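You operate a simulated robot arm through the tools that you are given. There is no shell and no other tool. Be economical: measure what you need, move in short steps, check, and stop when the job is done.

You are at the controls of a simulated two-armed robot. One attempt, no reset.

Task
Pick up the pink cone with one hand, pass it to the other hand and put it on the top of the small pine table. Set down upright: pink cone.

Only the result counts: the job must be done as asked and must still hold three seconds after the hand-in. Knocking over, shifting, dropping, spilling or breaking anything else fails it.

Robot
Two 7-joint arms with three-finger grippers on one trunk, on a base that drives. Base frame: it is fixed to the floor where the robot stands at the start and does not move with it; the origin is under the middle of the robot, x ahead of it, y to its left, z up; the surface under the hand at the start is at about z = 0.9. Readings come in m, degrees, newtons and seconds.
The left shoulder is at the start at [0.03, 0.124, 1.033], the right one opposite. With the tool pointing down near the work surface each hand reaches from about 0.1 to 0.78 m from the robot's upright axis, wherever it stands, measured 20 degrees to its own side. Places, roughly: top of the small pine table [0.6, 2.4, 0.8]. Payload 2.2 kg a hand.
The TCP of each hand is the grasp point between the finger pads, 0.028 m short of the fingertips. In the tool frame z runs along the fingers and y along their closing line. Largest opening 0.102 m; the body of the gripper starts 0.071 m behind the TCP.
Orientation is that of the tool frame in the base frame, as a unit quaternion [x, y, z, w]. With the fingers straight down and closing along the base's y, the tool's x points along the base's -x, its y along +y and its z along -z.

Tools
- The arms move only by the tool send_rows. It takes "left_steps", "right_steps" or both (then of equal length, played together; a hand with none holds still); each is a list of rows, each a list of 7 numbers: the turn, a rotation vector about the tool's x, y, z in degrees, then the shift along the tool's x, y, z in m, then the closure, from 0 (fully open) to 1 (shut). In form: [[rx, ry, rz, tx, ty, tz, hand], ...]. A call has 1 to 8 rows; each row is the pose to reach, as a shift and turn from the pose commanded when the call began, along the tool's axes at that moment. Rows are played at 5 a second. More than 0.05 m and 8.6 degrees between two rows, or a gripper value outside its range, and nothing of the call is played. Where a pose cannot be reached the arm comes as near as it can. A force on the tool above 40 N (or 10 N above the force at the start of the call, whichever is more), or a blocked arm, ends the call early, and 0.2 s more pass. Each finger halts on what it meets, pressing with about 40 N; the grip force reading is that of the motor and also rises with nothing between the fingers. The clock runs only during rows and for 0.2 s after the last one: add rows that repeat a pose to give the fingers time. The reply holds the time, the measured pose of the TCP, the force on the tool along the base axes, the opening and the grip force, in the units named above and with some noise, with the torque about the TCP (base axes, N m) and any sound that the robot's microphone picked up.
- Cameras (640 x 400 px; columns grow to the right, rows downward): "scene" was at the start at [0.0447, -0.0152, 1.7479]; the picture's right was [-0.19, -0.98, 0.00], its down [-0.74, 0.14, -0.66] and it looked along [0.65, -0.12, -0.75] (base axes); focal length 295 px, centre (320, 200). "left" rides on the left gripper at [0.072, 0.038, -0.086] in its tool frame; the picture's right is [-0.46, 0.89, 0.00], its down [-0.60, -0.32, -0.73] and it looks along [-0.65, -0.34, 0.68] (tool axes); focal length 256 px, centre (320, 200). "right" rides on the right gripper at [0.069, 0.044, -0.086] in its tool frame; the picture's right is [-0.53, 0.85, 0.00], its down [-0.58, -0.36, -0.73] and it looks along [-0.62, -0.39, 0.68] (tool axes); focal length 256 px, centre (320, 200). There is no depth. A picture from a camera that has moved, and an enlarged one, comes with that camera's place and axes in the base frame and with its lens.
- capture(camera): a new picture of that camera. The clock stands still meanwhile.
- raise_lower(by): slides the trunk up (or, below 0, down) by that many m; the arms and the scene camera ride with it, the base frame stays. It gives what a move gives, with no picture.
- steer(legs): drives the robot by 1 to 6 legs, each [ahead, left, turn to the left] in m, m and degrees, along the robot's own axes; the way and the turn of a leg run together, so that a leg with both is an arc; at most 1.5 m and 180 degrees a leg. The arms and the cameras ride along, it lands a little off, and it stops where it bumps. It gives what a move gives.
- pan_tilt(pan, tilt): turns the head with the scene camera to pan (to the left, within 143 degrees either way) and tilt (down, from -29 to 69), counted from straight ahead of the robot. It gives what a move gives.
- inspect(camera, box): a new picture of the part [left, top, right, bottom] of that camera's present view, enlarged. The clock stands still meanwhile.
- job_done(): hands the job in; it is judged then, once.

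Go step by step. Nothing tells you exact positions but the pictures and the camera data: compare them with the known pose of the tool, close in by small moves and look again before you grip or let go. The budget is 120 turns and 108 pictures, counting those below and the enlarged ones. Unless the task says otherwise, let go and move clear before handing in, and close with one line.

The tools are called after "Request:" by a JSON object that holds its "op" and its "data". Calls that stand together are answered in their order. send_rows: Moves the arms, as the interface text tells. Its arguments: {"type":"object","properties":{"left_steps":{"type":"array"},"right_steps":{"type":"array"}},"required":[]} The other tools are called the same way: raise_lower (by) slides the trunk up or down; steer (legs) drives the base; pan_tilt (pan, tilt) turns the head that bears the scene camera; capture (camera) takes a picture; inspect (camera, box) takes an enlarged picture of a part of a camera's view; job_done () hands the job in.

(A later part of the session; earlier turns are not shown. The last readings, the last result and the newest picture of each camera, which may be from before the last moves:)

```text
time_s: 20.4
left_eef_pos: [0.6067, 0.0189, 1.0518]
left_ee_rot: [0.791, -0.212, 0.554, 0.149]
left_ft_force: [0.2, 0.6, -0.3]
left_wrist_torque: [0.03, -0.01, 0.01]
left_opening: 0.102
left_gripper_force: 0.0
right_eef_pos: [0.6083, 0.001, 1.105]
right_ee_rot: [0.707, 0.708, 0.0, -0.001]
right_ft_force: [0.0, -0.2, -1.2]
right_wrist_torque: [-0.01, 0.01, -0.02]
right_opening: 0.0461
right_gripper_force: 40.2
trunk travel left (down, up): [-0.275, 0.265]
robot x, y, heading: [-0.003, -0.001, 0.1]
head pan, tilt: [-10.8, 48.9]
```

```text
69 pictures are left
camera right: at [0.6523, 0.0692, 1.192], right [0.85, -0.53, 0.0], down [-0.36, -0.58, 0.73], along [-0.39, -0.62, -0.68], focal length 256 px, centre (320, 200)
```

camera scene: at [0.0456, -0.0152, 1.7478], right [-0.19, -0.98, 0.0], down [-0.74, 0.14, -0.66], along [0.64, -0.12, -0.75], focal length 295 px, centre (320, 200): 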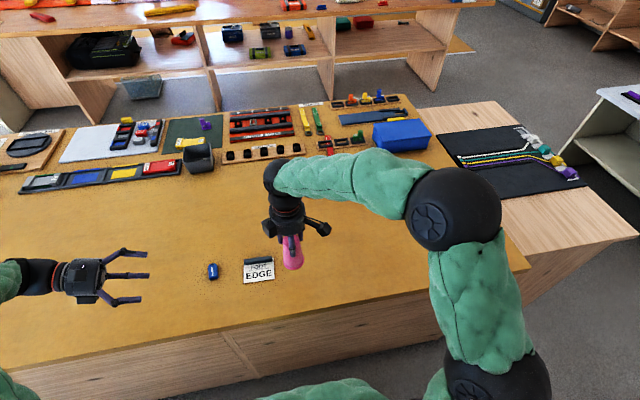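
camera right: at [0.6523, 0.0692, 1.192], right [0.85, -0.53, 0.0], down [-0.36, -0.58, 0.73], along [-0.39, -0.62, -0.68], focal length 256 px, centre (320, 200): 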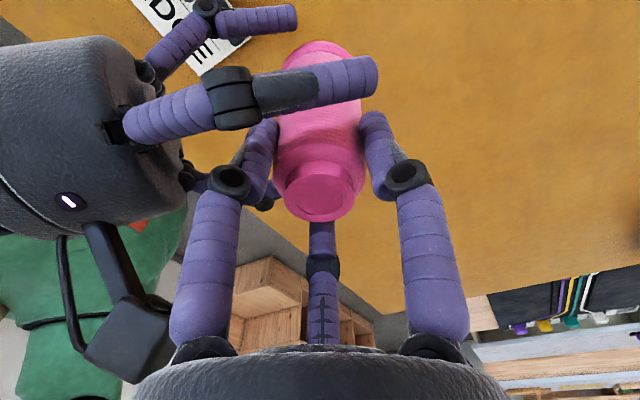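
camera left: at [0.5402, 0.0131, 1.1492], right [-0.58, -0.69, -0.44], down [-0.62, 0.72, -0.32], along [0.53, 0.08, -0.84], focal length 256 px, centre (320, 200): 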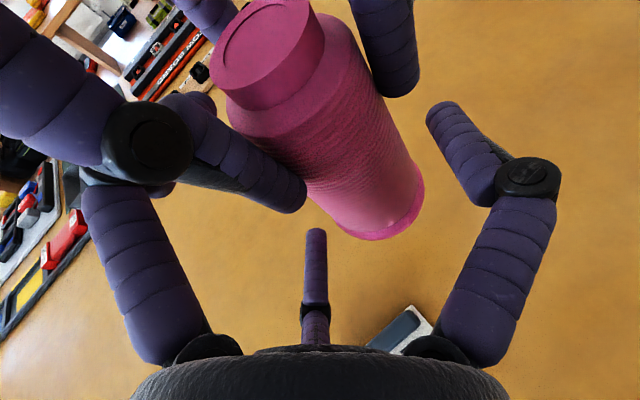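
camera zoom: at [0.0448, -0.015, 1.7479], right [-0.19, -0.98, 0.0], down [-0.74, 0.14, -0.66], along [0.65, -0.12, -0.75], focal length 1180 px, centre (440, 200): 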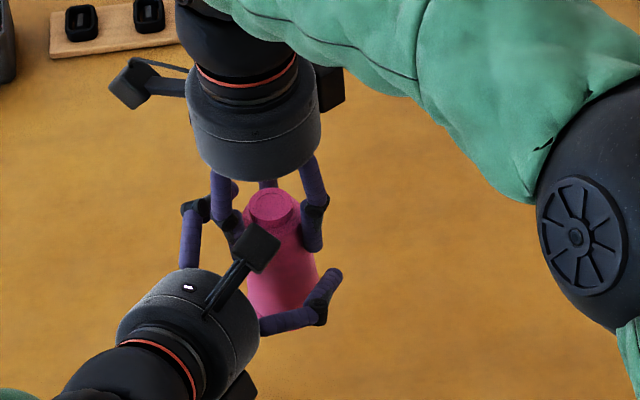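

Everything sits as planned, with the cone between the left's fingers. I'm closing the left hand gradually.

Request:
{"op": "send_rows", "data": {"left_steps": [[0, 0, 0, 0, 0, 0, 0.1], [0, 0, 0, 0, 0, 0, 0.2], [0, 0, 0, 0, 0, 0, 0.3], [0, 0, 0, 0, 0, 0, 0.3]]}}

Request:
{"op": "capture", "data": {"camera": "left"}}

Request:
{"op": "capture", "data": {"camera": "right"}}

```text
time_s: 21.4
left_eef_pos: [0.6074, 0.0178, 1.0515]
left_ee_rot: [0.791, -0.213, 0.554, 0.149]
left_ft_force: [-10.4, -4.4, 6.5]
left_wrist_torque: [0.22, -0.19, -0.23]
left_opening: 0.0767
left_gripper_force: 39.7
right_eef_pos: [0.6106, 0.0002, 1.106]
right_ee_rot: [0.707, 0.707, 0.001, 0.001]
right_ft_force: [11.6, 4.2, -7.3]
right_wrist_torque: [-0.12, -0.44, 0.07]
right_opening: 0.0463
right_gripper_force: 40.6
trunk travel left (down, up): [-0.275, 0.265]
robot x, y, heading: [0.0007, -0.0004, -0.2]
head pan, tilt: [-10.8, 48.9]
```

```text
68 pictures are left
camera left: at [0.5397, 0.0125, 1.1489], right [-0.58, -0.69, -0.44], down [-0.61, 0.72, -0.32], along [0.53, 0.08, -0.84], focal length 256 px, centre (320, 200)
```

left: 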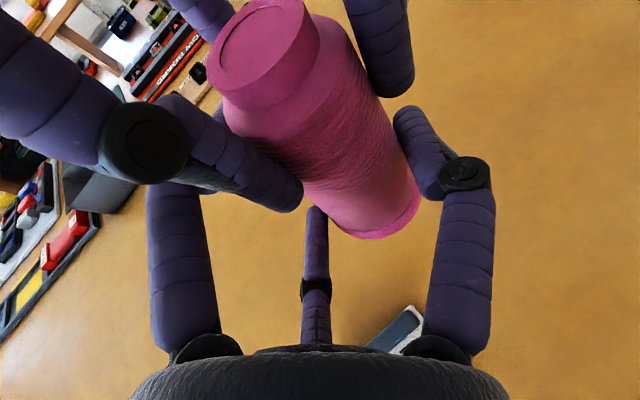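

```text
67 pictures are left
camera right: at [0.6528, 0.0692, 1.192], right [0.85, -0.53, 0.0], down [-0.37, -0.58, 0.73], along [-0.39, -0.62, -0.68], focal length 256 px, centre (320, 200)
```

right: 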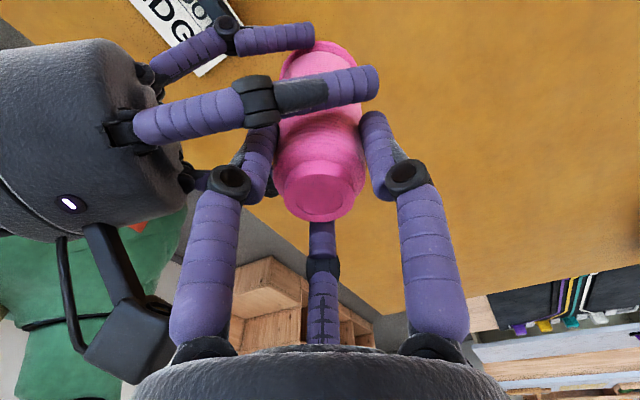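

The left fingers stopped at 0.0767 with full grip force, which is exactly where the three prongs should meet the cone. I'm firming the grip, then easing the right hand open a little.

Request:
{"op": "send_rows", "data": {"left_steps": [[0, 0, 0, 0, 0, 0, 0.45], [0, 0, 0, 0, 0, 0, 0.6], [0, 0, 0, 0, 0, 0, 0.6], [0, 0, 0, 0, 0, 0, 0.6], [0, 0, 0, 0, 0, 0, 0.6], [0, 0, 0, 0, 0, 0, 0.6]], "right_steps": [[0, 0, 0, 0, 0, 0, 0.8], [0, 0, 0, 0, 0, 0, 0.8], [0, 0, 0, 0, 0, 0, 0.55], [0, 0, 0, 0, 0, 0, 0.5], [0, 0, 0, 0, 0, 0, 0.46], [0, 0, 0, 0, 0, 0, 0.46]]}}

Request:
{"op": "capture", "data": {"camera": "left"}}

Request:
{"op": "capture", "data": {"camera": "right"}}

Request:
{"op": "inspect", "data": {"camera": "scene", "box": [210, 150, 370, 250]}}

```text
time_s: 22.8
left_eef_pos: [0.6068, 0.0179, 1.0526]
left_ee_rot: [0.791, -0.212, 0.554, 0.149]
left_ft_force: [0.1, 0.2, -0.4]
left_wrist_torque: [-0.02, 0.04, 0.04]
left_opening: 0.0721
left_gripper_force: 40.0
right_eef_pos: [0.6087, -0.0002, 1.1061]
right_ee_rot: [0.707, 0.707, -0.001, -0.001]
right_ft_force: [-0.4, 0.8, 0.3]
right_wrist_torque: [-0.03, -0.03, 0.0]
right_opening: 0.0552
right_gripper_force: 0.1
trunk travel left (down, up): [-0.275, 0.265]
robot x, y, heading: [-0.0008, 0.0023, -0.0]
head pan, tilt: [-10.8, 48.9]
```

```text
66 pictures are left
camera left: at [0.5403, 0.0132, 1.1491], right [-0.58, -0.69, -0.44], down [-0.62, 0.72, -0.32], along [0.53, 0.08, -0.84], focal length 256 px, centre (320, 200)
```

left: 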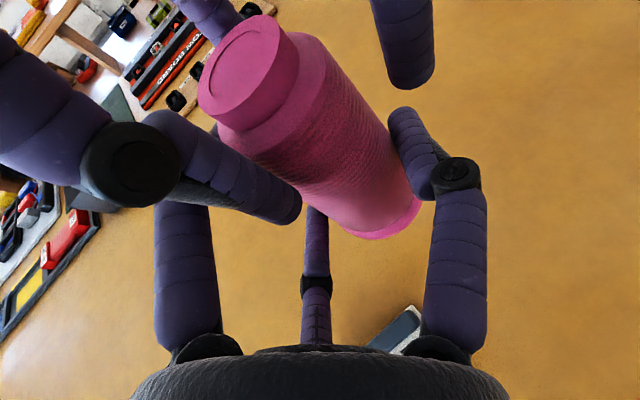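

```text
65 pictures are left
camera right: at [0.6523, 0.0691, 1.1919], right [0.85, -0.53, 0.0], down [-0.36, -0.58, 0.73], along [-0.39, -0.62, -0.68], focal length 256 px, centre (320, 200)
```

right: 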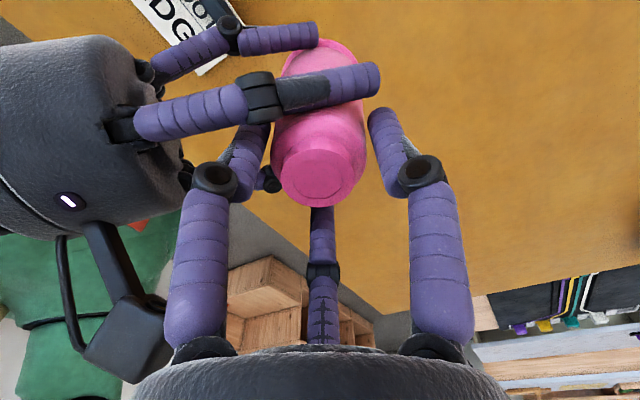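

```text
4.00 times, centred on (290, 200) of scene
camera zoom: at [0.0449, -0.0151, 1.7479], right [-0.19, -0.98, 0.0], down [-0.74, 0.14, -0.66], along [0.65, -0.12, -0.75], focal length 1180 px, centre (440, 200)
```

zoom: 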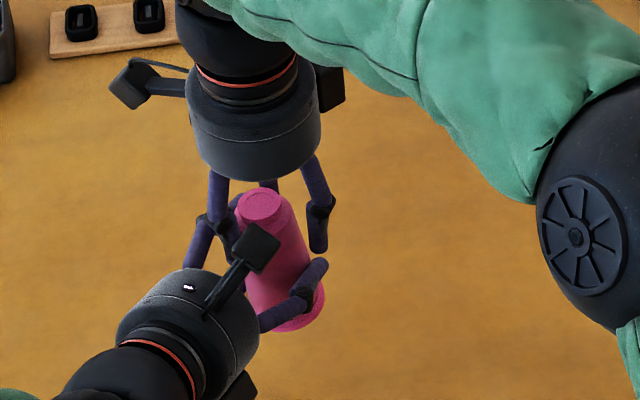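

The left hand alone now holds the cone, which leaned slightly toward the left-hand prongs; I'll correct that tilt later. The right feels no load, so I'm withdrawing it straight up.

Request:
{"op": "send_rows", "data": {"left_steps": [[0, 0, 0, 0, 0, 0, 0.6], [0, 0, 0, 0, 0, 0, 0.6], [0, 0, 0, 0, 0, 0, 0.6], [0, 0, 0, 0, 0, 0, 0.6], [0, 0, 0, 0, 0, 0, 0.6], [0, 0, 0, 0, 0, 0, 0.6], [0, 0, 0, 0, 0, 0, 0.6]], "right_steps": [[0, 0, 0, 0, 0, -0.008, 0.44], [0, 0, 0, 0, 0, -0.016, 0.42], [0, 0, 0, 0, 0, -0.026, 0.4], [0, 0, 0, 0, 0, -0.04, 0.3], [0, 0, 0, 0, 0, -0.06, 0.2], [0, 0, 0, 0, 0, -0.09, 0.1], [0, 0, 0, 0, 0, -0.13, 0]]}}

Request:
{"op": "capture", "data": {"camera": "left"}}

Request:
{"op": "capture", "data": {"camera": "right"}}

Request:
{"op": "capture", "data": {"camera": "scene"}}

```text
time_s: 24.4
left_eef_pos: [0.6068, 0.0186, 1.0525]
left_ee_rot: [0.791, -0.212, 0.554, 0.149]
left_ft_force: [0.2, 0.5, -0.6]
left_wrist_torque: [0.02, 0.05, -0.02]
left_opening: 0.0719
left_gripper_force: 39.5
right_eef_pos: [0.6078, -0.003, 1.2377]
right_ee_rot: [0.706, 0.708, -0.001, -0.001]
right_ft_force: [-0.3, 0.2, -0.1]
right_wrist_torque: [0.0, 0.0, 0.02]
right_opening: 0.102
right_gripper_force: 0.1
trunk travel left (down, up): [-0.275, 0.265]
robot x, y, heading: [0.006, -0.0031, -0.0]
head pan, tilt: [-10.8, 48.9]
```

```text
63 pictures are left
camera left: at [0.5397, 0.0131, 1.1493], right [-0.58, -0.69, -0.44], down [-0.62, 0.72, -0.32], along [0.53, 0.08, -0.84], focal length 256 px, centre (320, 200)
```

left: 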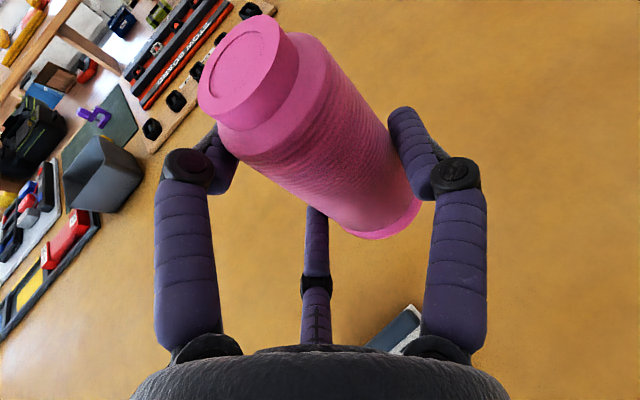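

```text
62 pictures are left
camera right: at [0.6514, 0.0655, 1.324], right [0.85, -0.53, 0.0], down [-0.36, -0.58, 0.73], along [-0.39, -0.62, -0.68], focal length 256 px, centre (320, 200)
```

right: 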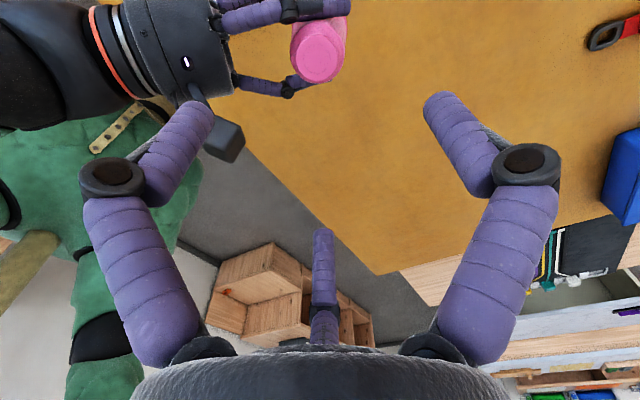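

```text
61 pictures are left
camera scene: at [0.0441, -0.015, 1.7479], right [-0.19, -0.98, 0.0], down [-0.74, 0.14, -0.66], along [0.65, -0.12, -0.75], focal length 295 px, centre (320, 200)
```

scene: 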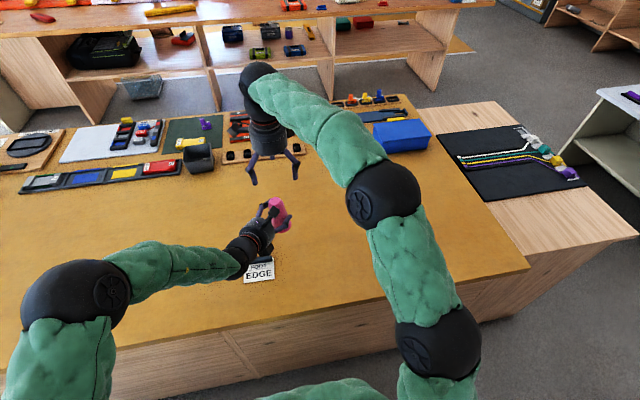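

The handover succeeded. I'm drawing both arms in for driving, then looking left for the pine table.

Request:
{"op": "send_rows", "data": {"left_steps": [[0, 0, 0, 0.0024, -0.003, -0.035, 0.6], [0, 0, 0, 0.0047, -0.0055, -0.07, 0.6], [0, 0, 0, 0.007, -0.008, -0.106, 0.6], [0, 0, 0, 0.0094, -0.011, -0.141, 0.6], [0, 0, 0, 0.0117, -0.0135, -0.177, 0.6], [0, 0, 0, 0.014, -0.016, -0.212, 0.6], [0, 0, 0, 0.0164, -0.019, -0.2475, 0.6]], "right_steps": [[0, 0, 0, -0.03, -0.035, 0, 0], [0, 0, 0, -0.06, -0.07, 0, 0], [0, 0, 0, -0.09, -0.105, 0, 0], [0, 0, 0, -0.12, -0.14, 0, 0], [0, 0, 0, -0.15, -0.18, 0, 0], [0, 0, 0, -0.18, -0.215, 0, 0], [0, 0, 0, -0.21, -0.25, 0, 0]]}}

Request:
{"op": "pan_tilt", "data": {"pan": 75, "tilt": 25}}

Request:
{"op": "capture", "data": {"camera": "scene"}}

Request:
{"op": "capture", "data": {"camera": "left"}}

```text
time_s: 26.0
left_eef_pos: [0.4205, 0.1475, 1.1537]
left_ee_rot: [0.791, -0.213, 0.555, 0.148]
left_ft_force: [0.4, 0.4, -1.5]
left_wrist_torque: [0.04, 0.04, 0.04]
left_opening: 0.0721
left_gripper_force: 39.4
right_eef_pos: [0.3581, -0.2117, 1.235]
right_ee_rot: [0.707, 0.707, 0.0, 0.0]
right_ft_force: [-0.9, 0.4, 1.2]
right_wrist_torque: [0.03, -0.04, -0.02]
right_opening: 0.1022
right_gripper_force: 0.1
trunk travel left (down, up): [-0.275, 0.265]
robot x, y, heading: [-0.0015, 0.0022, -0.2]
head pan, tilt: [-10.8, 48.9]
```

```text
time_s: 27.6
left_eef_pos: [0.4225, 0.1483, 1.1522]
left_ee_rot: [0.791, -0.212, 0.555, 0.149]
left_ft_force: [0.0, 0.1, -1.8]
left_wrist_torque: [0.01, 0.05, 0.01]
left_opening: 0.0722
left_gripper_force: 40.3
right_eef_pos: [0.3601, -0.2111, 1.2366]
right_ee_rot: [0.707, 0.707, 0.001, -0.001]
right_ft_force: [0.2, 0.6, -0.1]
right_wrist_torque: [-0.02, 0.02, 0.0]
right_opening: 0.1018
right_gripper_force: 0.0
trunk travel left (down, up): [-0.275, 0.265]
robot x, y, heading: [0.0013, -0.0021, 0.1]
head pan, tilt: [75.0, 25.0]
```

```text
60 pictures are left
camera scene: at [-0.008, 0.0885, 1.7839], right [0.97, -0.26, 0.0], down [-0.11, -0.41, -0.91], along [0.24, 0.88, -0.42], focal length 295 px, centre (320, 200)
```

scene: 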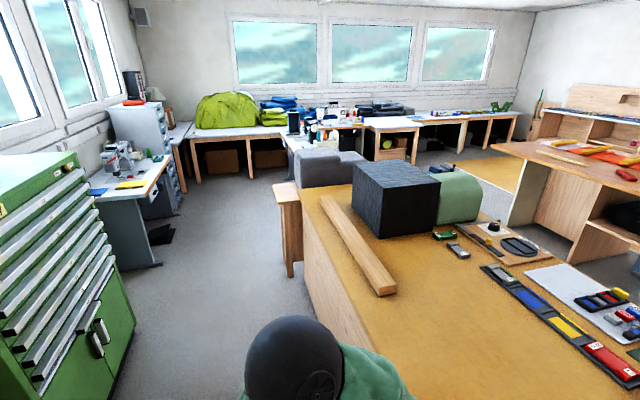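

```text
59 pictures are left
camera left: at [0.3555, 0.1433, 1.2488], right [-0.58, -0.69, -0.44], down [-0.62, 0.72, -0.32], along [0.53, 0.08, -0.84], focal length 256 px, centre (320, 200)
```

left: 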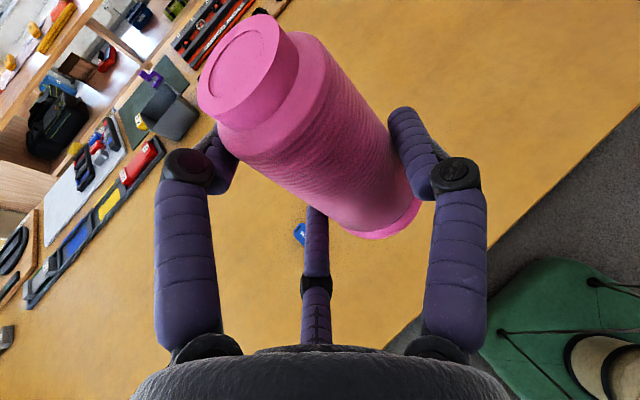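

The bench runs along to the left, and the small pine table lies beyond its end, hidden behind boxes. The aisle at x≈0 is clear, so I'm sliding left about 1 m and looking again.

Request:
{"op": "steer", "data": {"legs": [[-0.08, 0.3, 0], [0, 0.8, 0]]}}

Request:
{"op": "pan_tilt", "data": {"pan": 45, "tilt": 35}}

Request:
{"op": "capture", "data": {"camera": "scene"}}

Request:
{"op": "capture", "data": {"camera": "left"}}

```text
time_s: 33.5
left_eef_pos: [0.3333, 1.2386, 1.152]
left_ee_rot: [0.793, -0.207, 0.555, 0.145]
left_ft_force: [0.7, -0.9, -1.5]
left_wrist_torque: [-0.01, 0.04, -0.02]
left_opening: 0.0718
left_gripper_force: 40.3
right_eef_pos: [0.2773, 0.8779, 1.236]
right_ee_rot: [0.702, 0.712, 0.0, 0.0]
right_ft_force: [0.7, 0.8, 0.9]
right_wrist_torque: [-0.02, 0.02, 0.01]
right_opening: 0.1023
right_gripper_force: 0.1
trunk travel left (down, up): [-0.275, 0.265]
robot x, y, heading: [-0.0852, 1.0841, 0.5]
head pan, tilt: [75.0, 25.0]
```

```text
time_s: 34.5
left_eef_pos: [0.3331, 1.2385, 1.1514]
left_ee_rot: [0.793, -0.206, 0.555, 0.144]
left_ft_force: [0.2, -0.8, -1.2]
left_wrist_torque: [0.02, 0.0, 0.03]
left_opening: 0.0719
left_gripper_force: 40.1
right_eef_pos: [0.2766, 0.878, 1.2354]
right_ee_rot: [0.703, 0.712, 0.0, -0.001]
right_ft_force: [0.2, -0.5, 0.1]
right_wrist_torque: [-0.01, 0.0, 0.02]
right_opening: 0.102
right_gripper_force: 0.1
trunk travel left (down, up): [-0.275, 0.265]
robot x, y, heading: [-0.0916, 1.0814, 0.8]
head pan, tilt: [45.0, 35.0]
```

```text
58 pictures are left
camera scene: at [-0.0576, 1.1471, 1.7682], right [0.72, -0.7, 0.0], down [-0.4, -0.41, -0.82], along [0.57, 0.59, -0.57], focal length 295 px, centre (320, 200)
```

scene: 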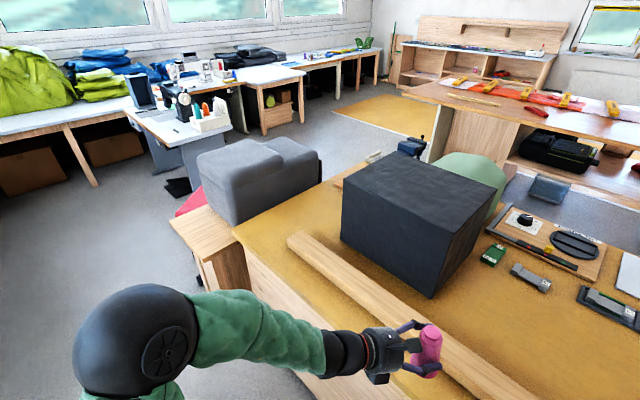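

```text
57 pictures are left
camera left: at [0.2663, 1.2328, 1.2488], right [-0.57, -0.69, -0.44], down [-0.62, 0.71, -0.32], along [0.53, 0.09, -0.84], focal length 256 px, centre (320, 200)
```

left: 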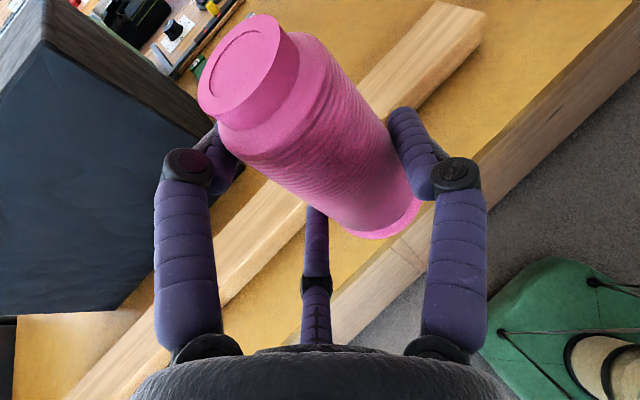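

The table's front corner shows at about (0.2, 2.5), sticking out a bit more than the bench, and a grey object sits toward its rear. I'm backing slightly and sliding further left for a clear view.

Request:
{"op": "steer", "data": {"legs": [[-0.15, 0.2, 0], [0, 0.75, 0]]}}

Request:
{"op": "pan_tilt", "data": {"pan": 20, "tilt": 42}}

Request:
{"op": "capture", "data": {"camera": "scene"}}

```text
time_s: 39.9
left_eef_pos: [0.1576, 2.1823, 1.1525]
left_ee_rot: [0.795, -0.198, 0.556, 0.139]
left_ft_force: [0.1, -0.6, -1.3]
left_wrist_torque: [0.03, 0.01, 0.01]
left_opening: 0.0714
left_gripper_force: 40.2
right_eef_pos: [0.109, 1.8217, 1.2351]
right_ee_rot: [0.696, 0.718, 0.001, 0.0]
right_ft_force: [0.4, 0.2, -0.3]
right_wrist_torque: [-0.01, -0.01, -0.02]
right_opening: 0.1021
right_gripper_force: 0.2
trunk travel left (down, up): [-0.275, 0.265]
robot x, y, heading: [-0.2605, 2.0178, 1.8]
head pan, tilt: [45.0, 35.0]
```

```text
time_s: 40.8
left_eef_pos: [0.1596, 2.1829, 1.1517]
left_ee_rot: [0.794, -0.199, 0.557, 0.139]
left_ft_force: [0.1, -0.6, -2.0]
left_wrist_torque: [0.0, 0.05, 0.01]
left_opening: 0.0715
left_gripper_force: 39.8
right_eef_pos: [0.1087, 1.8218, 1.2343]
right_ee_rot: [0.695, 0.719, 0.001, 0.0]
right_ft_force: [0.3, 0.1, -0.7]
right_wrist_torque: [-0.01, 0.03, 0.0]
right_opening: 0.102
right_gripper_force: 0.1
trunk travel left (down, up): [-0.275, 0.265]
robot x, y, heading: [-0.2574, 2.0212, 1.6]
head pan, tilt: [20.0, 42.0]
```

```text
56 pictures are left
camera scene: at [-0.2131, 2.0503, 1.7577], right [0.37, -0.93, 0.0], down [-0.62, -0.25, -0.74], along [0.69, 0.28, -0.67], focal length 295 px, centre (320, 200)
```

scene: 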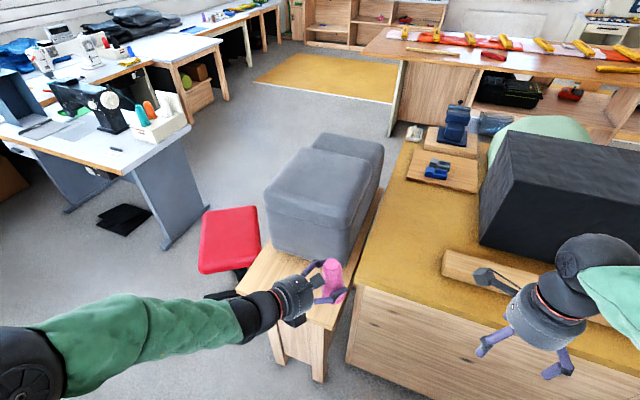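

The front of the pine table, x 0.20–0.44 and y 2.17–2.54, is free in front of the grey box. I'll put the cone at about (0.30, 2.36). First I'm checking how far the cone leans in the left hand.

Request:
{"op": "inspect", "data": {"camera": "scene", "box": [270, 240, 380, 320]}}

Request:
{"op": "inspect", "data": {"camera": "left", "box": [120, 0, 520, 250]}}

Request:
{"op": "capture", "data": {"camera": "right"}}

```text
5.00 times, centred on (325, 280) of scene
camera zoom: at [-0.2131, 2.0503, 1.7577], right [0.37, -0.93, 0.0], down [-0.62, -0.25, -0.74], along [0.69, 0.28, -0.67], focal length 1475 px, centre (295, -200)
```

zoom: 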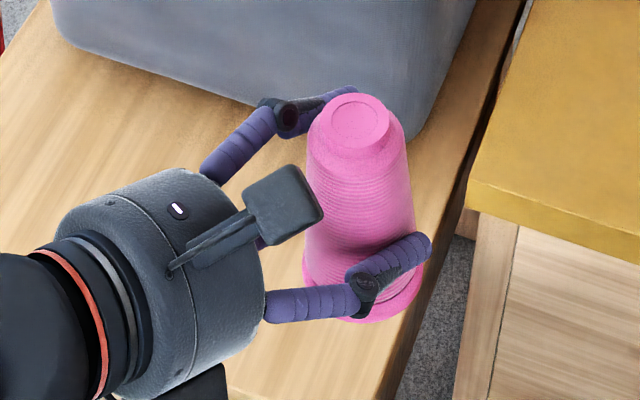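

```text
1.60 times, centred on (320, 125) of left
camera zoom: at [0.0916, 2.1755, 1.2488], right [-0.56, -0.71, -0.44], down [-0.64, 0.7, -0.32], along [0.53, 0.1, -0.84], focal length 410 px, centre (320, 320)
```

zoom: 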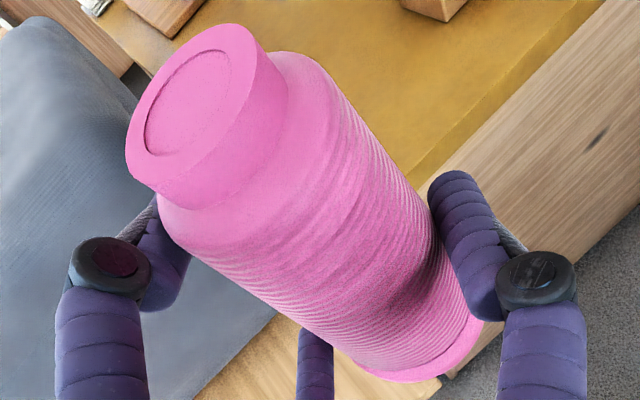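

```text
53 pictures are left
camera right: at [0.1499, 1.8915, 1.3217], right [0.86, -0.51, 0.0], down [-0.34, -0.59, 0.73], along [-0.37, -0.63, -0.68], focal length 256 px, centre (320, 200)
```

right: 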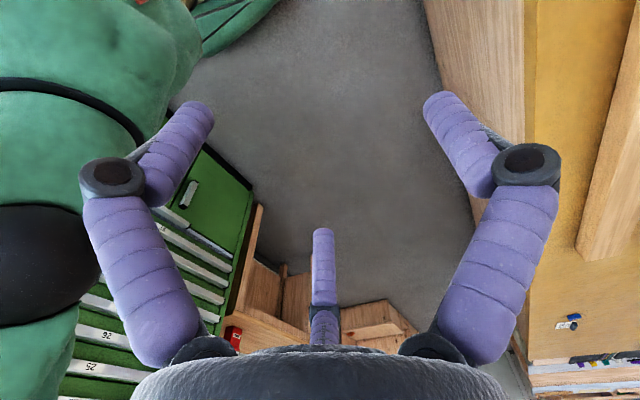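

The cone leans about 7° toward the two-prong side. I'm shifting the robot left in line with the table's free front, lowering the trunk, and rolling the hand 7° to straighten the cone.

Request:
{"op": "steer", "data": {"legs": [[0, 0.2, -1.6]]}}

Request:
{"op": "raise_lower", "data": {"by": -0.2}}

Request:
{"op": "send_rows", "data": {"left_steps": [[1.2, 0, 3.3, 0, 0, 0, 0.6], [2.4, 0, 6.6, 0, 0, 0, 0.6], [2.4, 0, 6.6, 0, 0, 0, 0.6]]}}

Request:
{"op": "pan_tilt", "data": {"pan": 15, "tilt": 45}}

Request:
{"op": "capture", "data": {"camera": "scene"}}

Request:
{"op": "capture", "data": {"camera": "left"}}

```text
time_s: 42.4
left_eef_pos: [0.1577, 2.3729, 1.1522]
left_ee_rot: [0.792, -0.211, 0.554, 0.148]
left_ft_force: [0.6, 0.4, -2.6]
left_wrist_torque: [0.02, 0.02, 0.0]
left_opening: 0.0715
left_gripper_force: 40.3
right_eef_pos: [0.0987, 2.0136, 1.2351]
right_ee_rot: [0.705, 0.709, 0.0, 0.001]
right_ft_force: [0.2, 0.9, -0.3]
right_wrist_torque: [-0.07, -0.02, 0.0]
right_opening: 0.1021
right_gripper_force: 0.1
trunk travel left (down, up): [-0.275, 0.265]
robot x, y, heading: [-0.2607, 2.2236, -0.2]
head pan, tilt: [20.0, 42.0]
```

```text
time_s: 44.6
left_eef_pos: [0.1596, 2.3717, 0.952]
left_ee_rot: [0.791, -0.211, 0.554, 0.148]
left_ft_force: [0.5, -0.1, -1.0]
left_wrist_torque: [0.0, 0.0, -0.01]
left_opening: 0.0717
left_gripper_force: 39.6
right_eef_pos: [0.0987, 2.0117, 1.0353]
right_ee_rot: [0.706, 0.708, 0.001, -0.001]
right_ft_force: [-0.3, 0.0, -0.1]
right_wrist_torque: [-0.01, 0.01, 0.0]
right_opening: 0.102
right_gripper_force: 0.1
trunk travel left (down, up): [-0.075, 0.465]
robot x, y, heading: [-0.2636, 2.2235, 0.2]
head pan, tilt: [20.0, 42.0]
```

```text
time_s: 45.4
left_eef_pos: [0.1594, 2.3708, 0.9507]
left_ee_rot: [0.781, -0.244, 0.566, 0.099]
left_ft_force: [0.4, -0.6, -2.7]
left_wrist_torque: [0.02, 0.0, 0.03]
left_opening: 0.0719
left_gripper_force: 40.0
right_eef_pos: [0.0997, 2.0114, 1.036]
right_ee_rot: [0.705, 0.709, 0.0, -0.001]
right_ft_force: [-0.1, 0.7, 0.6]
right_wrist_torque: [-0.01, -0.03, 0.01]
right_opening: 0.1021
right_gripper_force: 0.1
trunk travel left (down, up): [-0.075, 0.465]
robot x, y, heading: [-0.2638, 2.2201, 0.1]
head pan, tilt: [20.0, 42.0]
```

```text
time_s: 46.0
left_eef_pos: [0.161, 2.3706, 0.9523]
left_ee_rot: [0.781, -0.245, 0.566, 0.099]
left_ft_force: [-0.8, -0.2, -1.8]
left_wrist_torque: [0.01, 0.04, -0.01]
left_opening: 0.0716
left_gripper_force: 39.6
right_eef_pos: [0.0987, 2.0131, 1.0358]
right_ee_rot: [0.706, 0.708, 0.001, -0.001]
right_ft_force: [0.7, 0.1, -1.0]
right_wrist_torque: [0.02, -0.02, -0.01]
right_opening: 0.1018
right_gripper_force: 0.2
trunk travel left (down, up): [-0.075, 0.465]
robot x, y, heading: [-0.2656, 2.2204, 0.2]
head pan, tilt: [15.0, 45.0]
```

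```text
52 pictures are left
camera scene: at [-0.2159, 2.2428, 1.5533], right [0.26, -0.96, 0.0], down [-0.68, -0.19, -0.71], along [0.68, 0.19, -0.71], focal length 295 px, centre (320, 200)
```

scene: 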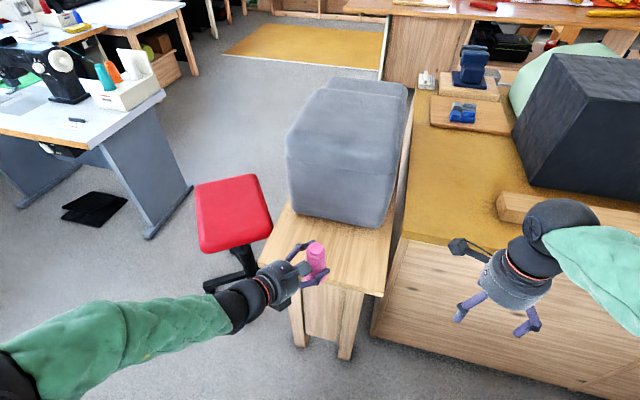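

```text
51 pictures are left
camera left: at [0.0873, 2.3557, 1.043], right [-0.55, -0.64, -0.54], down [-0.6, 0.75, -0.28], along [0.58, 0.17, -0.79], focal length 256 px, centre (320, 200)
```

left: 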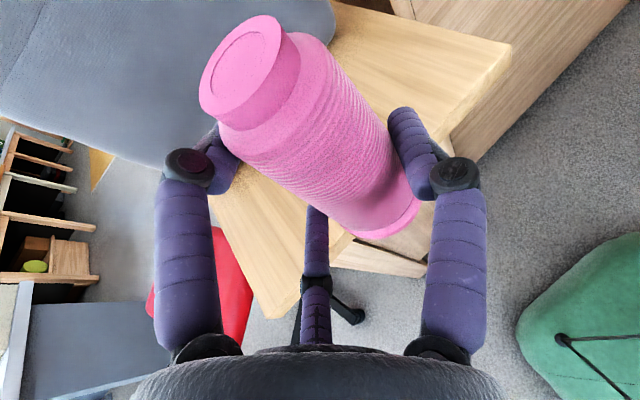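

The table edges re-measure the same, and the spot at (0.31, 2.37) is free. I'm zooming in to check uprightness and base height before moving over the table.

Request:
{"op": "inspect", "data": {"camera": "scene", "box": [270, 220, 370, 300]}}

```text
5.00 times, centred on (320, 260) of scene
camera zoom: at [-0.2159, 2.2428, 1.5533], right [0.26, -0.96, 0.0], down [-0.68, -0.19, -0.71], along [0.68, 0.19, -0.71], focal length 1475 px, centre (320, -100)
```

zoom: 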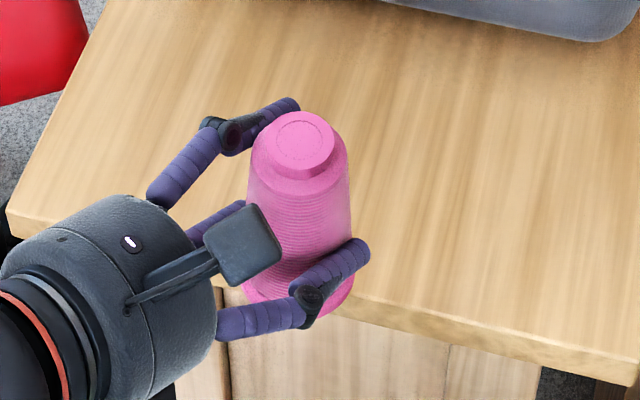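

The cone is now upright within a degree or two, with its base about 6 cm below the TCP. I'm moving it forward over the table.

Request:
{"op": "send_rows", "data": {"left_steps": [[0, 0, 0, 0.0063, -0.0167, 0.0233, 0.6], [0, 0, 0, 0.0126, -0.0334, 0.0466, 0.6], [0, 0, 0, 0.0188, -0.05, 0.07, 0.6], [0, 0, 0, 0.0251, -0.0667, 0.0931, 0.6], [0, 0, 0, 0.0314, -0.0834, 0.1164, 0.6], [0, 0, 0, 0.0314, -0.0834, 0.1164, 0.6]]}}

Request:
{"op": "inspect", "data": {"camera": "scene", "box": [240, 170, 400, 270]}}

Request:
{"op": "capture", "data": {"camera": "left"}}

```text
time_s: 47.4
left_eef_pos: [0.3066, 2.384, 0.9515]
left_ee_rot: [0.781, -0.245, 0.566, 0.099]
left_ft_force: [0.1, 0.8, -1.7]
left_wrist_torque: [0.05, -0.03, -0.02]
left_opening: 0.0717
left_gripper_force: 40.2
right_eef_pos: [0.0985, 2.0125, 1.0351]
right_ee_rot: [0.706, 0.708, 0.0, -0.001]
right_ft_force: [0.0, -0.2, 0.0]
right_wrist_torque: [0.02, 0.05, 0.02]
right_opening: 0.1019
right_gripper_force: 0.0
trunk travel left (down, up): [-0.075, 0.465]
robot x, y, heading: [-0.2615, 2.2187, -0.1]
head pan, tilt: [15.0, 45.0]
```

```text
4.00 times, centred on (320, 220) of scene
camera zoom: at [-0.216, 2.2428, 1.5533], right [0.26, -0.97, 0.0], down [-0.68, -0.19, -0.71], along [0.68, 0.19, -0.71], focal length 1180 px, centre (320, 120)
```

zoom: 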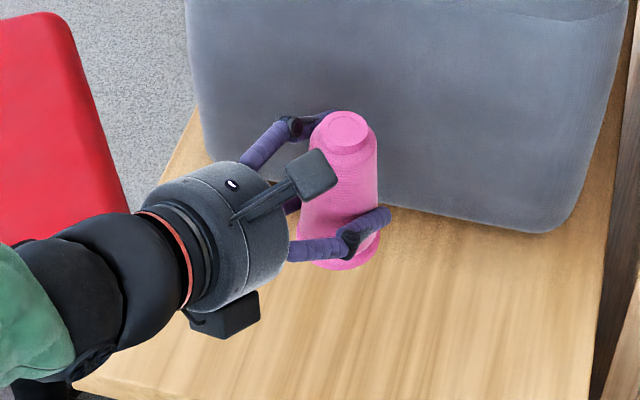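

```text
48 pictures are left
camera left: at [0.2332, 2.3694, 1.043], right [-0.55, -0.64, -0.54], down [-0.6, 0.75, -0.28], along [0.58, 0.17, -0.79], focal length 256 px, centre (320, 200)
```

left: 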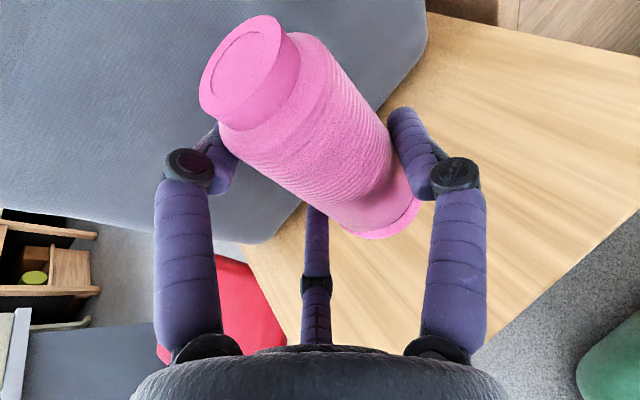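

There's room all around, with the grey box about 5 cm beyond the fingers. I'm lowering 7 cm first.

Request:
{"op": "send_rows", "data": {"left_steps": [[0, 0, 0, -0.0187, 0.0025, 0.0068, 0.6], [0, 0, 0, -0.0373, 0.0049, 0.0136, 0.6], [0, 0, 0, -0.056, 0.0074, 0.0204, 0.6], [0, 0, 0, -0.0653, 0.0086, 0.0238, 0.6], [0, 0, 0, -0.0653, 0.0086, 0.0238, 0.6]]}}

Request:
{"op": "inspect", "data": {"camera": "scene", "box": [240, 170, 400, 270]}}

Request:
{"op": "capture", "data": {"camera": "left"}}

```text
time_s: 48.6
left_eef_pos: [0.307, 2.3845, 0.8821]
left_ee_rot: [0.781, -0.245, 0.566, 0.099]
left_ft_force: [-0.7, -0.7, -2.4]
left_wrist_torque: [0.03, 0.02, 0.0]
left_opening: 0.0715
left_gripper_force: 40.2
right_eef_pos: [0.0981, 2.011, 1.0352]
right_ee_rot: [0.706, 0.708, 0.0, -0.001]
right_ft_force: [0.2, -0.2, -0.3]
right_wrist_torque: [-0.02, 0.01, 0.02]
right_opening: 0.1019
right_gripper_force: 0.0
trunk travel left (down, up): [-0.075, 0.465]
robot x, y, heading: [-0.2611, 2.2192, 0.4]
head pan, tilt: [15.0, 45.0]
```

```text
4.00 times, centred on (320, 220) of scene
camera zoom: at [-0.2158, 2.2428, 1.5533], right [0.26, -0.97, 0.0], down [-0.68, -0.19, -0.71], along [0.68, 0.19, -0.71], focal length 1180 px, centre (320, 120)
```

zoom: 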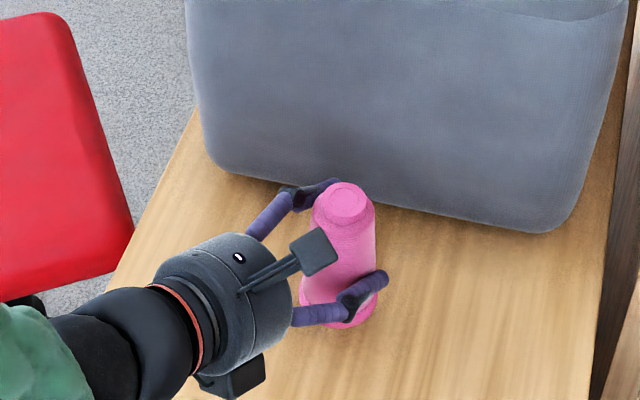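

```text
46 pictures are left
camera left: at [0.2336, 2.3685, 0.9728], right [-0.55, -0.64, -0.54], down [-0.6, 0.75, -0.28], along [0.58, 0.17, -0.79], focal length 256 px, centre (320, 200)
```

left: 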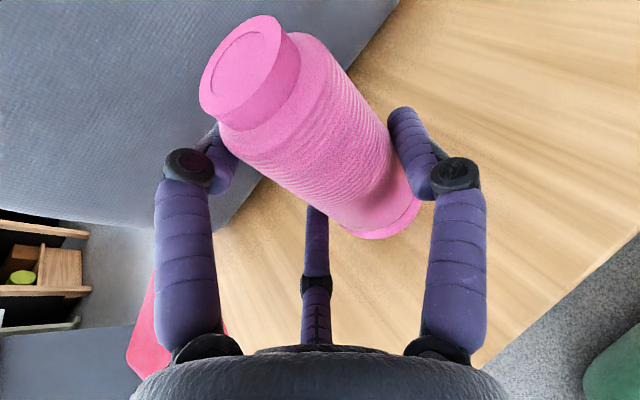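

About 2 cm remains. I'm creeping down in small calls and watching the force.

Request:
{"op": "send_rows", "data": {"left_steps": [[0, 0, 0, -0.0047, 0.0006, 0.0017, 0.6], [0, 0, 0, -0.0093, 0.0012, 0.0034, 0.6], [0, 0, 0, -0.0093, 0.0012, 0.0034, 0.6]]}}

Request:
{"op": "send_rows", "data": {"left_steps": [[0, 0, 0, -0.0019, 0.0002, 0.0007, 0.6], [0, 0, 0, -0.0037, 0.0005, 0.0014, 0.6]]}}

```text
time_s: 49.4
left_eef_pos: [0.3056, 2.3837, 0.8726]
left_ee_rot: [0.781, -0.244, 0.566, 0.099]
left_ft_force: [-0.5, -0.1, -1.5]
left_wrist_torque: [0.03, 0.03, 0.03]
left_opening: 0.0716
left_gripper_force: 40.1
right_eef_pos: [0.098, 2.012, 1.0359]
right_ee_rot: [0.706, 0.709, 0.001, -0.001]
right_ft_force: [0.7, -0.3, 0.8]
right_wrist_torque: [-0.02, 0.06, 0.0]
right_opening: 0.102
right_gripper_force: 0.0
trunk travel left (down, up): [-0.075, 0.465]
robot x, y, heading: [-0.2591, 2.225, 0.1]
head pan, tilt: [15.0, 45.0]
```

```text
time_s: 50.0
left_eef_pos: [0.3065, 2.3852, 0.867]
left_ee_rot: [0.781, -0.243, 0.567, 0.098]
left_ft_force: [0.4, 0.3, -2.3]
left_wrist_torque: [0.02, -0.01, -0.01]
left_opening: 0.0717
left_gripper_force: 40.3
right_eef_pos: [0.1, 2.0118, 1.0357]
right_ee_rot: [0.706, 0.708, 0.0, -0.001]
right_ft_force: [1.1, 0.1, 0.0]
right_wrist_torque: [-0.01, -0.03, -0.02]
right_opening: 0.1021
right_gripper_force: 0.0
trunk travel left (down, up): [-0.075, 0.465]
robot x, y, heading: [-0.2629, 2.2236, 0.1]
head pan, tilt: [15.0, 45.0]
```

Request:
{"op": "send_rows", "data": {"left_steps": [[0, 0, 0, -0.0019, 0.0002, 0.0007, 0.6], [0, 0, 0, -0.0037, 0.0005, 0.0014, 0.6]]}}

Request:
{"op": "inspect", "data": {"camera": "scene", "box": [270, 200, 370, 260]}}

Request:
{"op": "inspect", "data": {"camera": "left", "box": [200, 100, 460, 270]}}

```text
time_s: 50.6
left_eef_pos: [0.3064, 2.3843, 0.8643]
left_ee_rot: [0.781, -0.244, 0.566, 0.098]
left_ft_force: [-0.2, 0.4, -2.5]
left_wrist_torque: [0.02, 0.0, 0.01]
left_opening: 0.0717
left_gripper_force: 39.6
right_eef_pos: [0.0989, 2.0123, 1.0353]
right_ee_rot: [0.706, 0.708, 0.0, 0.0]
right_ft_force: [-0.2, -0.7, -0.3]
right_wrist_torque: [-0.02, 0.03, 0.01]
right_opening: 0.1021
right_gripper_force: 0.0
trunk travel left (down, up): [-0.075, 0.465]
robot x, y, heading: [-0.2652, 2.2231, 0.2]
head pan, tilt: [15.0, 45.0]
```

```text
6.40 times, centred on (320, 230) of scene
camera zoom: at [-0.2158, 2.2428, 1.5533], right [0.26, -0.97, 0.0], down [-0.68, -0.19, -0.71], along [0.68, 0.19, -0.71], focal length 1888 px, centre (320, 8)
```

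zoom: 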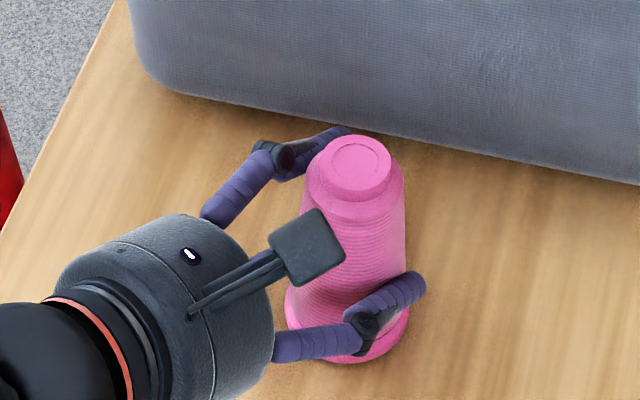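

```text
2.35 times, centred on (330, 185) of left
camera zoom: at [0.2332, 2.3696, 0.9554], right [-0.55, -0.64, -0.54], down [-0.6, 0.75, -0.28], along [0.58, 0.17, -0.79], focal length 602 px, centre (296, 235)
```

zoom: 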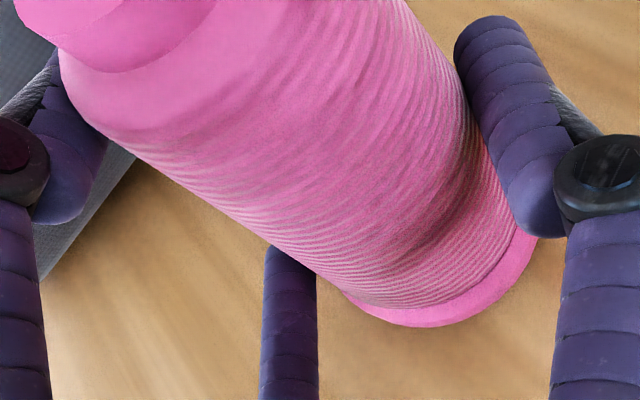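

The base is nearly down. I'm continuing in 3 mm steps until the force rises.

Request:
{"op": "send_rows", "data": {"left_steps": [[0, 0, 0, -0.0014, 0.0002, 0.0005, 0.6], [0, 0, 0, -0.0028, 0.0004, 0.001, 0.6]]}}

Request:
{"op": "send_rows", "data": {"left_steps": [[0, 0, 0, -0.0014, 0.0002, 0.0005, 0.6], [0, 0, 0, -0.0028, 0.0004, 0.001, 0.6]]}}

```text
time_s: 51.2
left_eef_pos: [0.3057, 2.3858, 0.8619]
left_ee_rot: [0.781, -0.244, 0.566, 0.099]
left_ft_force: [-0.3, -0.3, -0.5]
left_wrist_torque: [0.04, 0.02, -0.03]
left_opening: 0.0714
left_gripper_force: 40.2
right_eef_pos: [0.0986, 2.0131, 1.0348]
right_ee_rot: [0.706, 0.708, 0.0, -0.001]
right_ft_force: [0.4, -0.3, 0.1]
right_wrist_torque: [0.02, 0.0, 0.01]
right_opening: 0.1022
right_gripper_force: 0.0
trunk travel left (down, up): [-0.075, 0.465]
robot x, y, heading: [-0.2615, 2.221, 0.1]
head pan, tilt: [15.0, 45.0]
```

```text
time_s: 51.8
left_eef_pos: [0.3055, 2.3852, 0.8587]
left_ee_rot: [0.781, -0.244, 0.567, 0.098]
left_ft_force: [-1.0, 0.2, 2.4]
left_wrist_torque: [-0.09, 0.19, -0.07]
left_opening: 0.0717
left_gripper_force: 40.2
right_eef_pos: [0.0987, 2.0123, 1.036]
right_ee_rot: [0.705, 0.709, 0.001, 0.001]
right_ft_force: [0.2, -0.1, 0.8]
right_wrist_torque: [-0.02, -0.02, 0.01]
right_opening: 0.1021
right_gripper_force: 0.0
trunk travel left (down, up): [-0.075, 0.465]
robot x, y, heading: [-0.2611, 2.2199, 0.4]
head pan, tilt: [15.0, 45.0]
```

Contact has begun, with force up about 4 N. One more millimetre, then I'll look.

Request:
{"op": "send_rows", "data": {"left_steps": [[0, 0, 0, -0.0014, 0.0002, 0.0005, 0.6], [0, 0, 0, -0.0014, 0.0002, 0.0005, 0.6]]}}

Request:
{"op": "inspect", "data": {"camera": "scene", "box": [270, 200, 370, 260]}}

Request:
{"op": "capture", "data": {"camera": "left"}}

```text
time_s: 52.4
left_eef_pos: [0.3055, 2.3845, 0.8589]
left_ee_rot: [0.78, -0.245, 0.568, 0.098]
left_ft_force: [-2.5, -1.9, 15.0]
left_wrist_torque: [-0.51, 0.42, -0.09]
left_opening: 0.0719
left_gripper_force: 39.9
right_eef_pos: [0.0978, 2.012, 1.0365]
right_ee_rot: [0.706, 0.708, 0.001, 0.0]
right_ft_force: [0.0, -0.3, 0.4]
right_wrist_torque: [0.03, 0.0, 0.01]
right_opening: 0.1019
right_gripper_force: 0.0
trunk travel left (down, up): [-0.075, 0.465]
robot x, y, heading: [-0.2617, 2.2228, 0.3]
head pan, tilt: [15.0, 45.0]
```

```text
6.40 times, centred on (320, 230) of scene
camera zoom: at [-0.2175, 2.2424, 1.5535], right [0.26, -0.97, 0.0], down [-0.68, -0.18, -0.71], along [0.68, 0.19, -0.71], focal length 1888 px, centre (320, 8)
```

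zoom: 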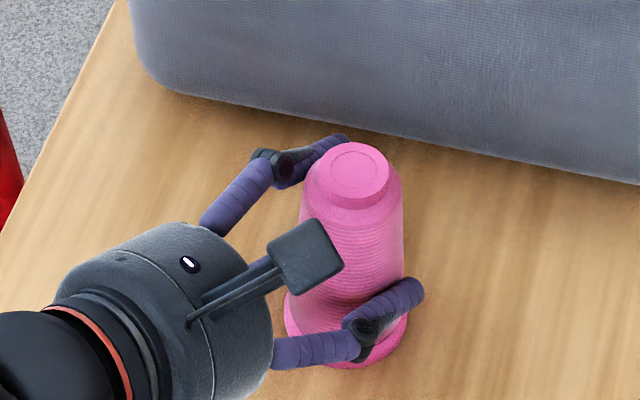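

```text
42 pictures are left
camera left: at [0.2328, 2.3702, 0.9495], right [-0.55, -0.64, -0.54], down [-0.6, 0.75, -0.28], along [0.59, 0.17, -0.79], focal length 256 px, centre (320, 200)
```

left: 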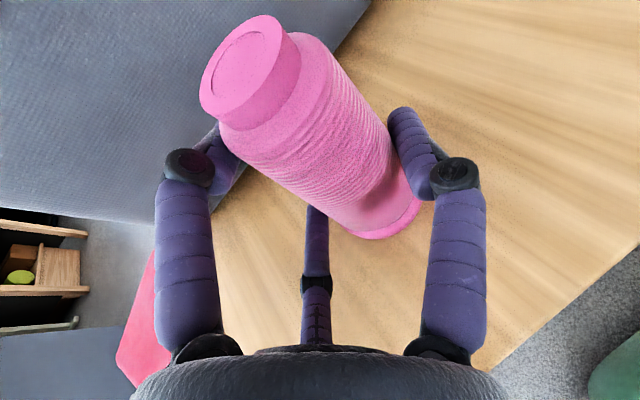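

The cone is seated flat enough, pressed at about 15 N within its base. I'm easing off a hair and opening the fingers partway.

Request:
{"op": "send_rows", "data": {"left_steps": [[0, 0, 0, 0.001, 0, -0.0003, 0.6], [0, 0, 0, 0.001, 0, -0.0003, 0.3], [0, 0, 0, 0.001, 0, -0.0003, 0.26], [0, 0, 0, 0.001, 0, -0.0003, 0.22], [0, 0, 0, 0.001, 0, -0.0003, 0.18], [0, 0, 0, 0.001, 0, -0.0003, 0.14], [0, 0, 0, 0.001, 0, -0.0003, 0.14]]}}

Request:
{"op": "inspect", "data": {"camera": "scene", "box": [270, 200, 370, 260]}}

Request:
{"op": "capture", "data": {"camera": "left"}}

```text
time_s: 54.0
left_eef_pos: [0.3061, 2.3857, 0.8558]
left_ee_rot: [0.781, -0.245, 0.566, 0.099]
left_ft_force: [0.5, 0.6, -0.6]
left_wrist_torque: [-0.05, 0.01, 0.02]
left_opening: 0.0875
left_gripper_force: 0.0
right_eef_pos: [0.0983, 2.0115, 1.0357]
right_ee_rot: [0.706, 0.708, 0.001, 0.0]
right_ft_force: [0.3, -0.3, 0.0]
right_wrist_torque: [0.02, 0.03, -0.01]
right_opening: 0.102
right_gripper_force: 0.0
trunk travel left (down, up): [-0.075, 0.465]
robot x, y, heading: [-0.263, 2.2203, 0.3]
head pan, tilt: [15.0, 45.0]
```

```text
6.40 times, centred on (320, 230) of scene
camera zoom: at [-0.2159, 2.2428, 1.5533], right [0.26, -0.97, 0.0], down [-0.68, -0.19, -0.71], along [0.68, 0.19, -0.71], focal length 1888 px, centre (320, 8)
```

zoom: 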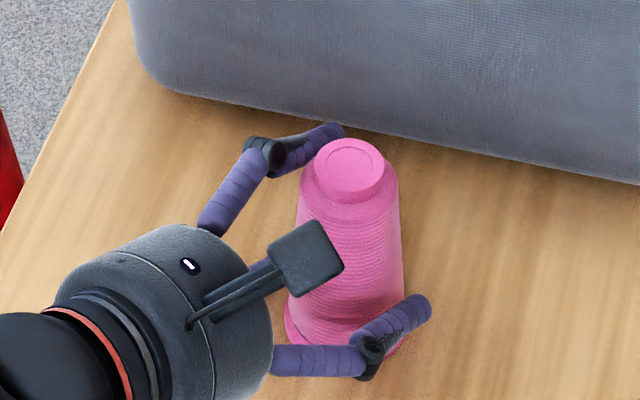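

```text
40 pictures are left
camera left: at [0.2332, 2.3702, 0.9482], right [-0.55, -0.64, -0.54], down [-0.6, 0.75, -0.28], along [0.58, 0.17, -0.79], focal length 256 px, centre (320, 200)
```

left: 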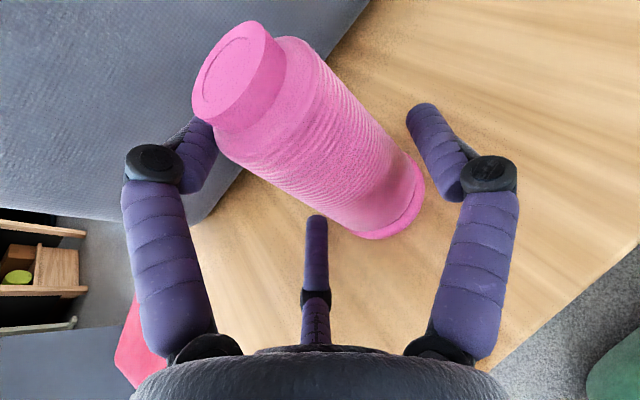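

The cone stands free. I'm centring the hand a few millimetres toward the prong side, then withdrawing straight back along the fingers.

Request:
{"op": "send_rows", "data": {"left_steps": [[0, 0, 0, -0.0005, -0.004, 0, 0.12], [0, 0, 0, -0.0005, -0.004, 0, 0.1], [0, 0, 0, -0.0005, -0.004, -0.01, 0.1], [0, 0, 0, -0.0005, -0.004, -0.025, 0.1], [0, 0, 0, -0.0005, -0.004, -0.045, 0.1], [0, 0, 0, -0.0005, -0.004, -0.07, 0.1], [0, 0, 0, -0.0005, -0.004, -0.1, 0.1], [0, 0, 0, -0.0005, -0.004, -0.14, 0.1]]}}

Request:
{"op": "inspect", "data": {"camera": "scene", "box": [240, 170, 400, 270]}}

Request:
{"op": "capture", "data": {"camera": "left"}}

```text
time_s: 55.8
left_eef_pos: [0.1905, 2.4491, 0.9083]
left_ee_rot: [0.781, -0.244, 0.566, 0.099]
left_ft_force: [-0.2, 0.3, -0.2]
left_wrist_torque: [0.03, 0.02, 0.03]
left_opening: 0.0918
left_gripper_force: 0.0
right_eef_pos: [0.0973, 2.0113, 1.0352]
right_ee_rot: [0.706, 0.708, 0.001, -0.001]
right_ft_force: [-0.5, 0.2, 0.8]
right_wrist_torque: [-0.04, -0.01, 0.01]
right_opening: 0.1019
right_gripper_force: 0.0
trunk travel left (down, up): [-0.075, 0.465]
robot x, y, heading: [-0.2611, 2.2209, 0.2]
head pan, tilt: [15.0, 45.0]
```

```text
4.00 times, centred on (320, 220) of scene
camera zoom: at [-0.2167, 2.2426, 1.5534], right [0.26, -0.97, 0.0], down [-0.68, -0.18, -0.71], along [0.68, 0.18, -0.71], focal length 1180 px, centre (320, 120)
```

zoom: 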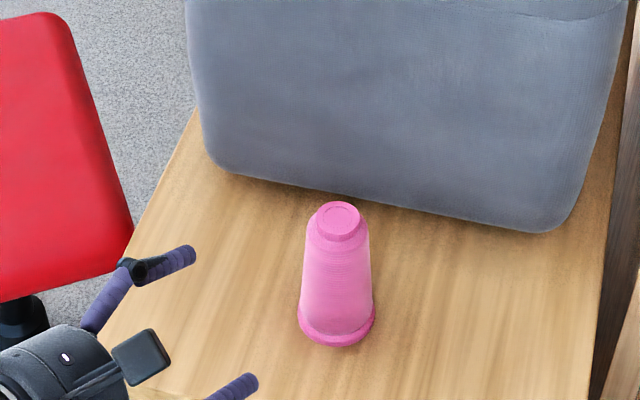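

```text
38 pictures are left
camera left: at [0.1182, 2.4334, 0.9998], right [-0.55, -0.64, -0.54], down [-0.6, 0.75, -0.28], along [0.58, 0.17, -0.79], focal length 256 px, centre (320, 200)
```

left: 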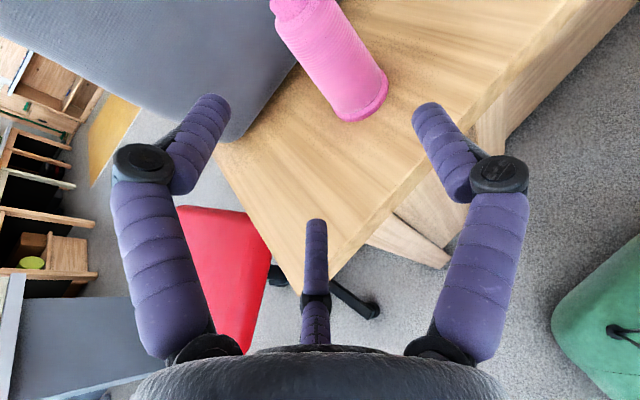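

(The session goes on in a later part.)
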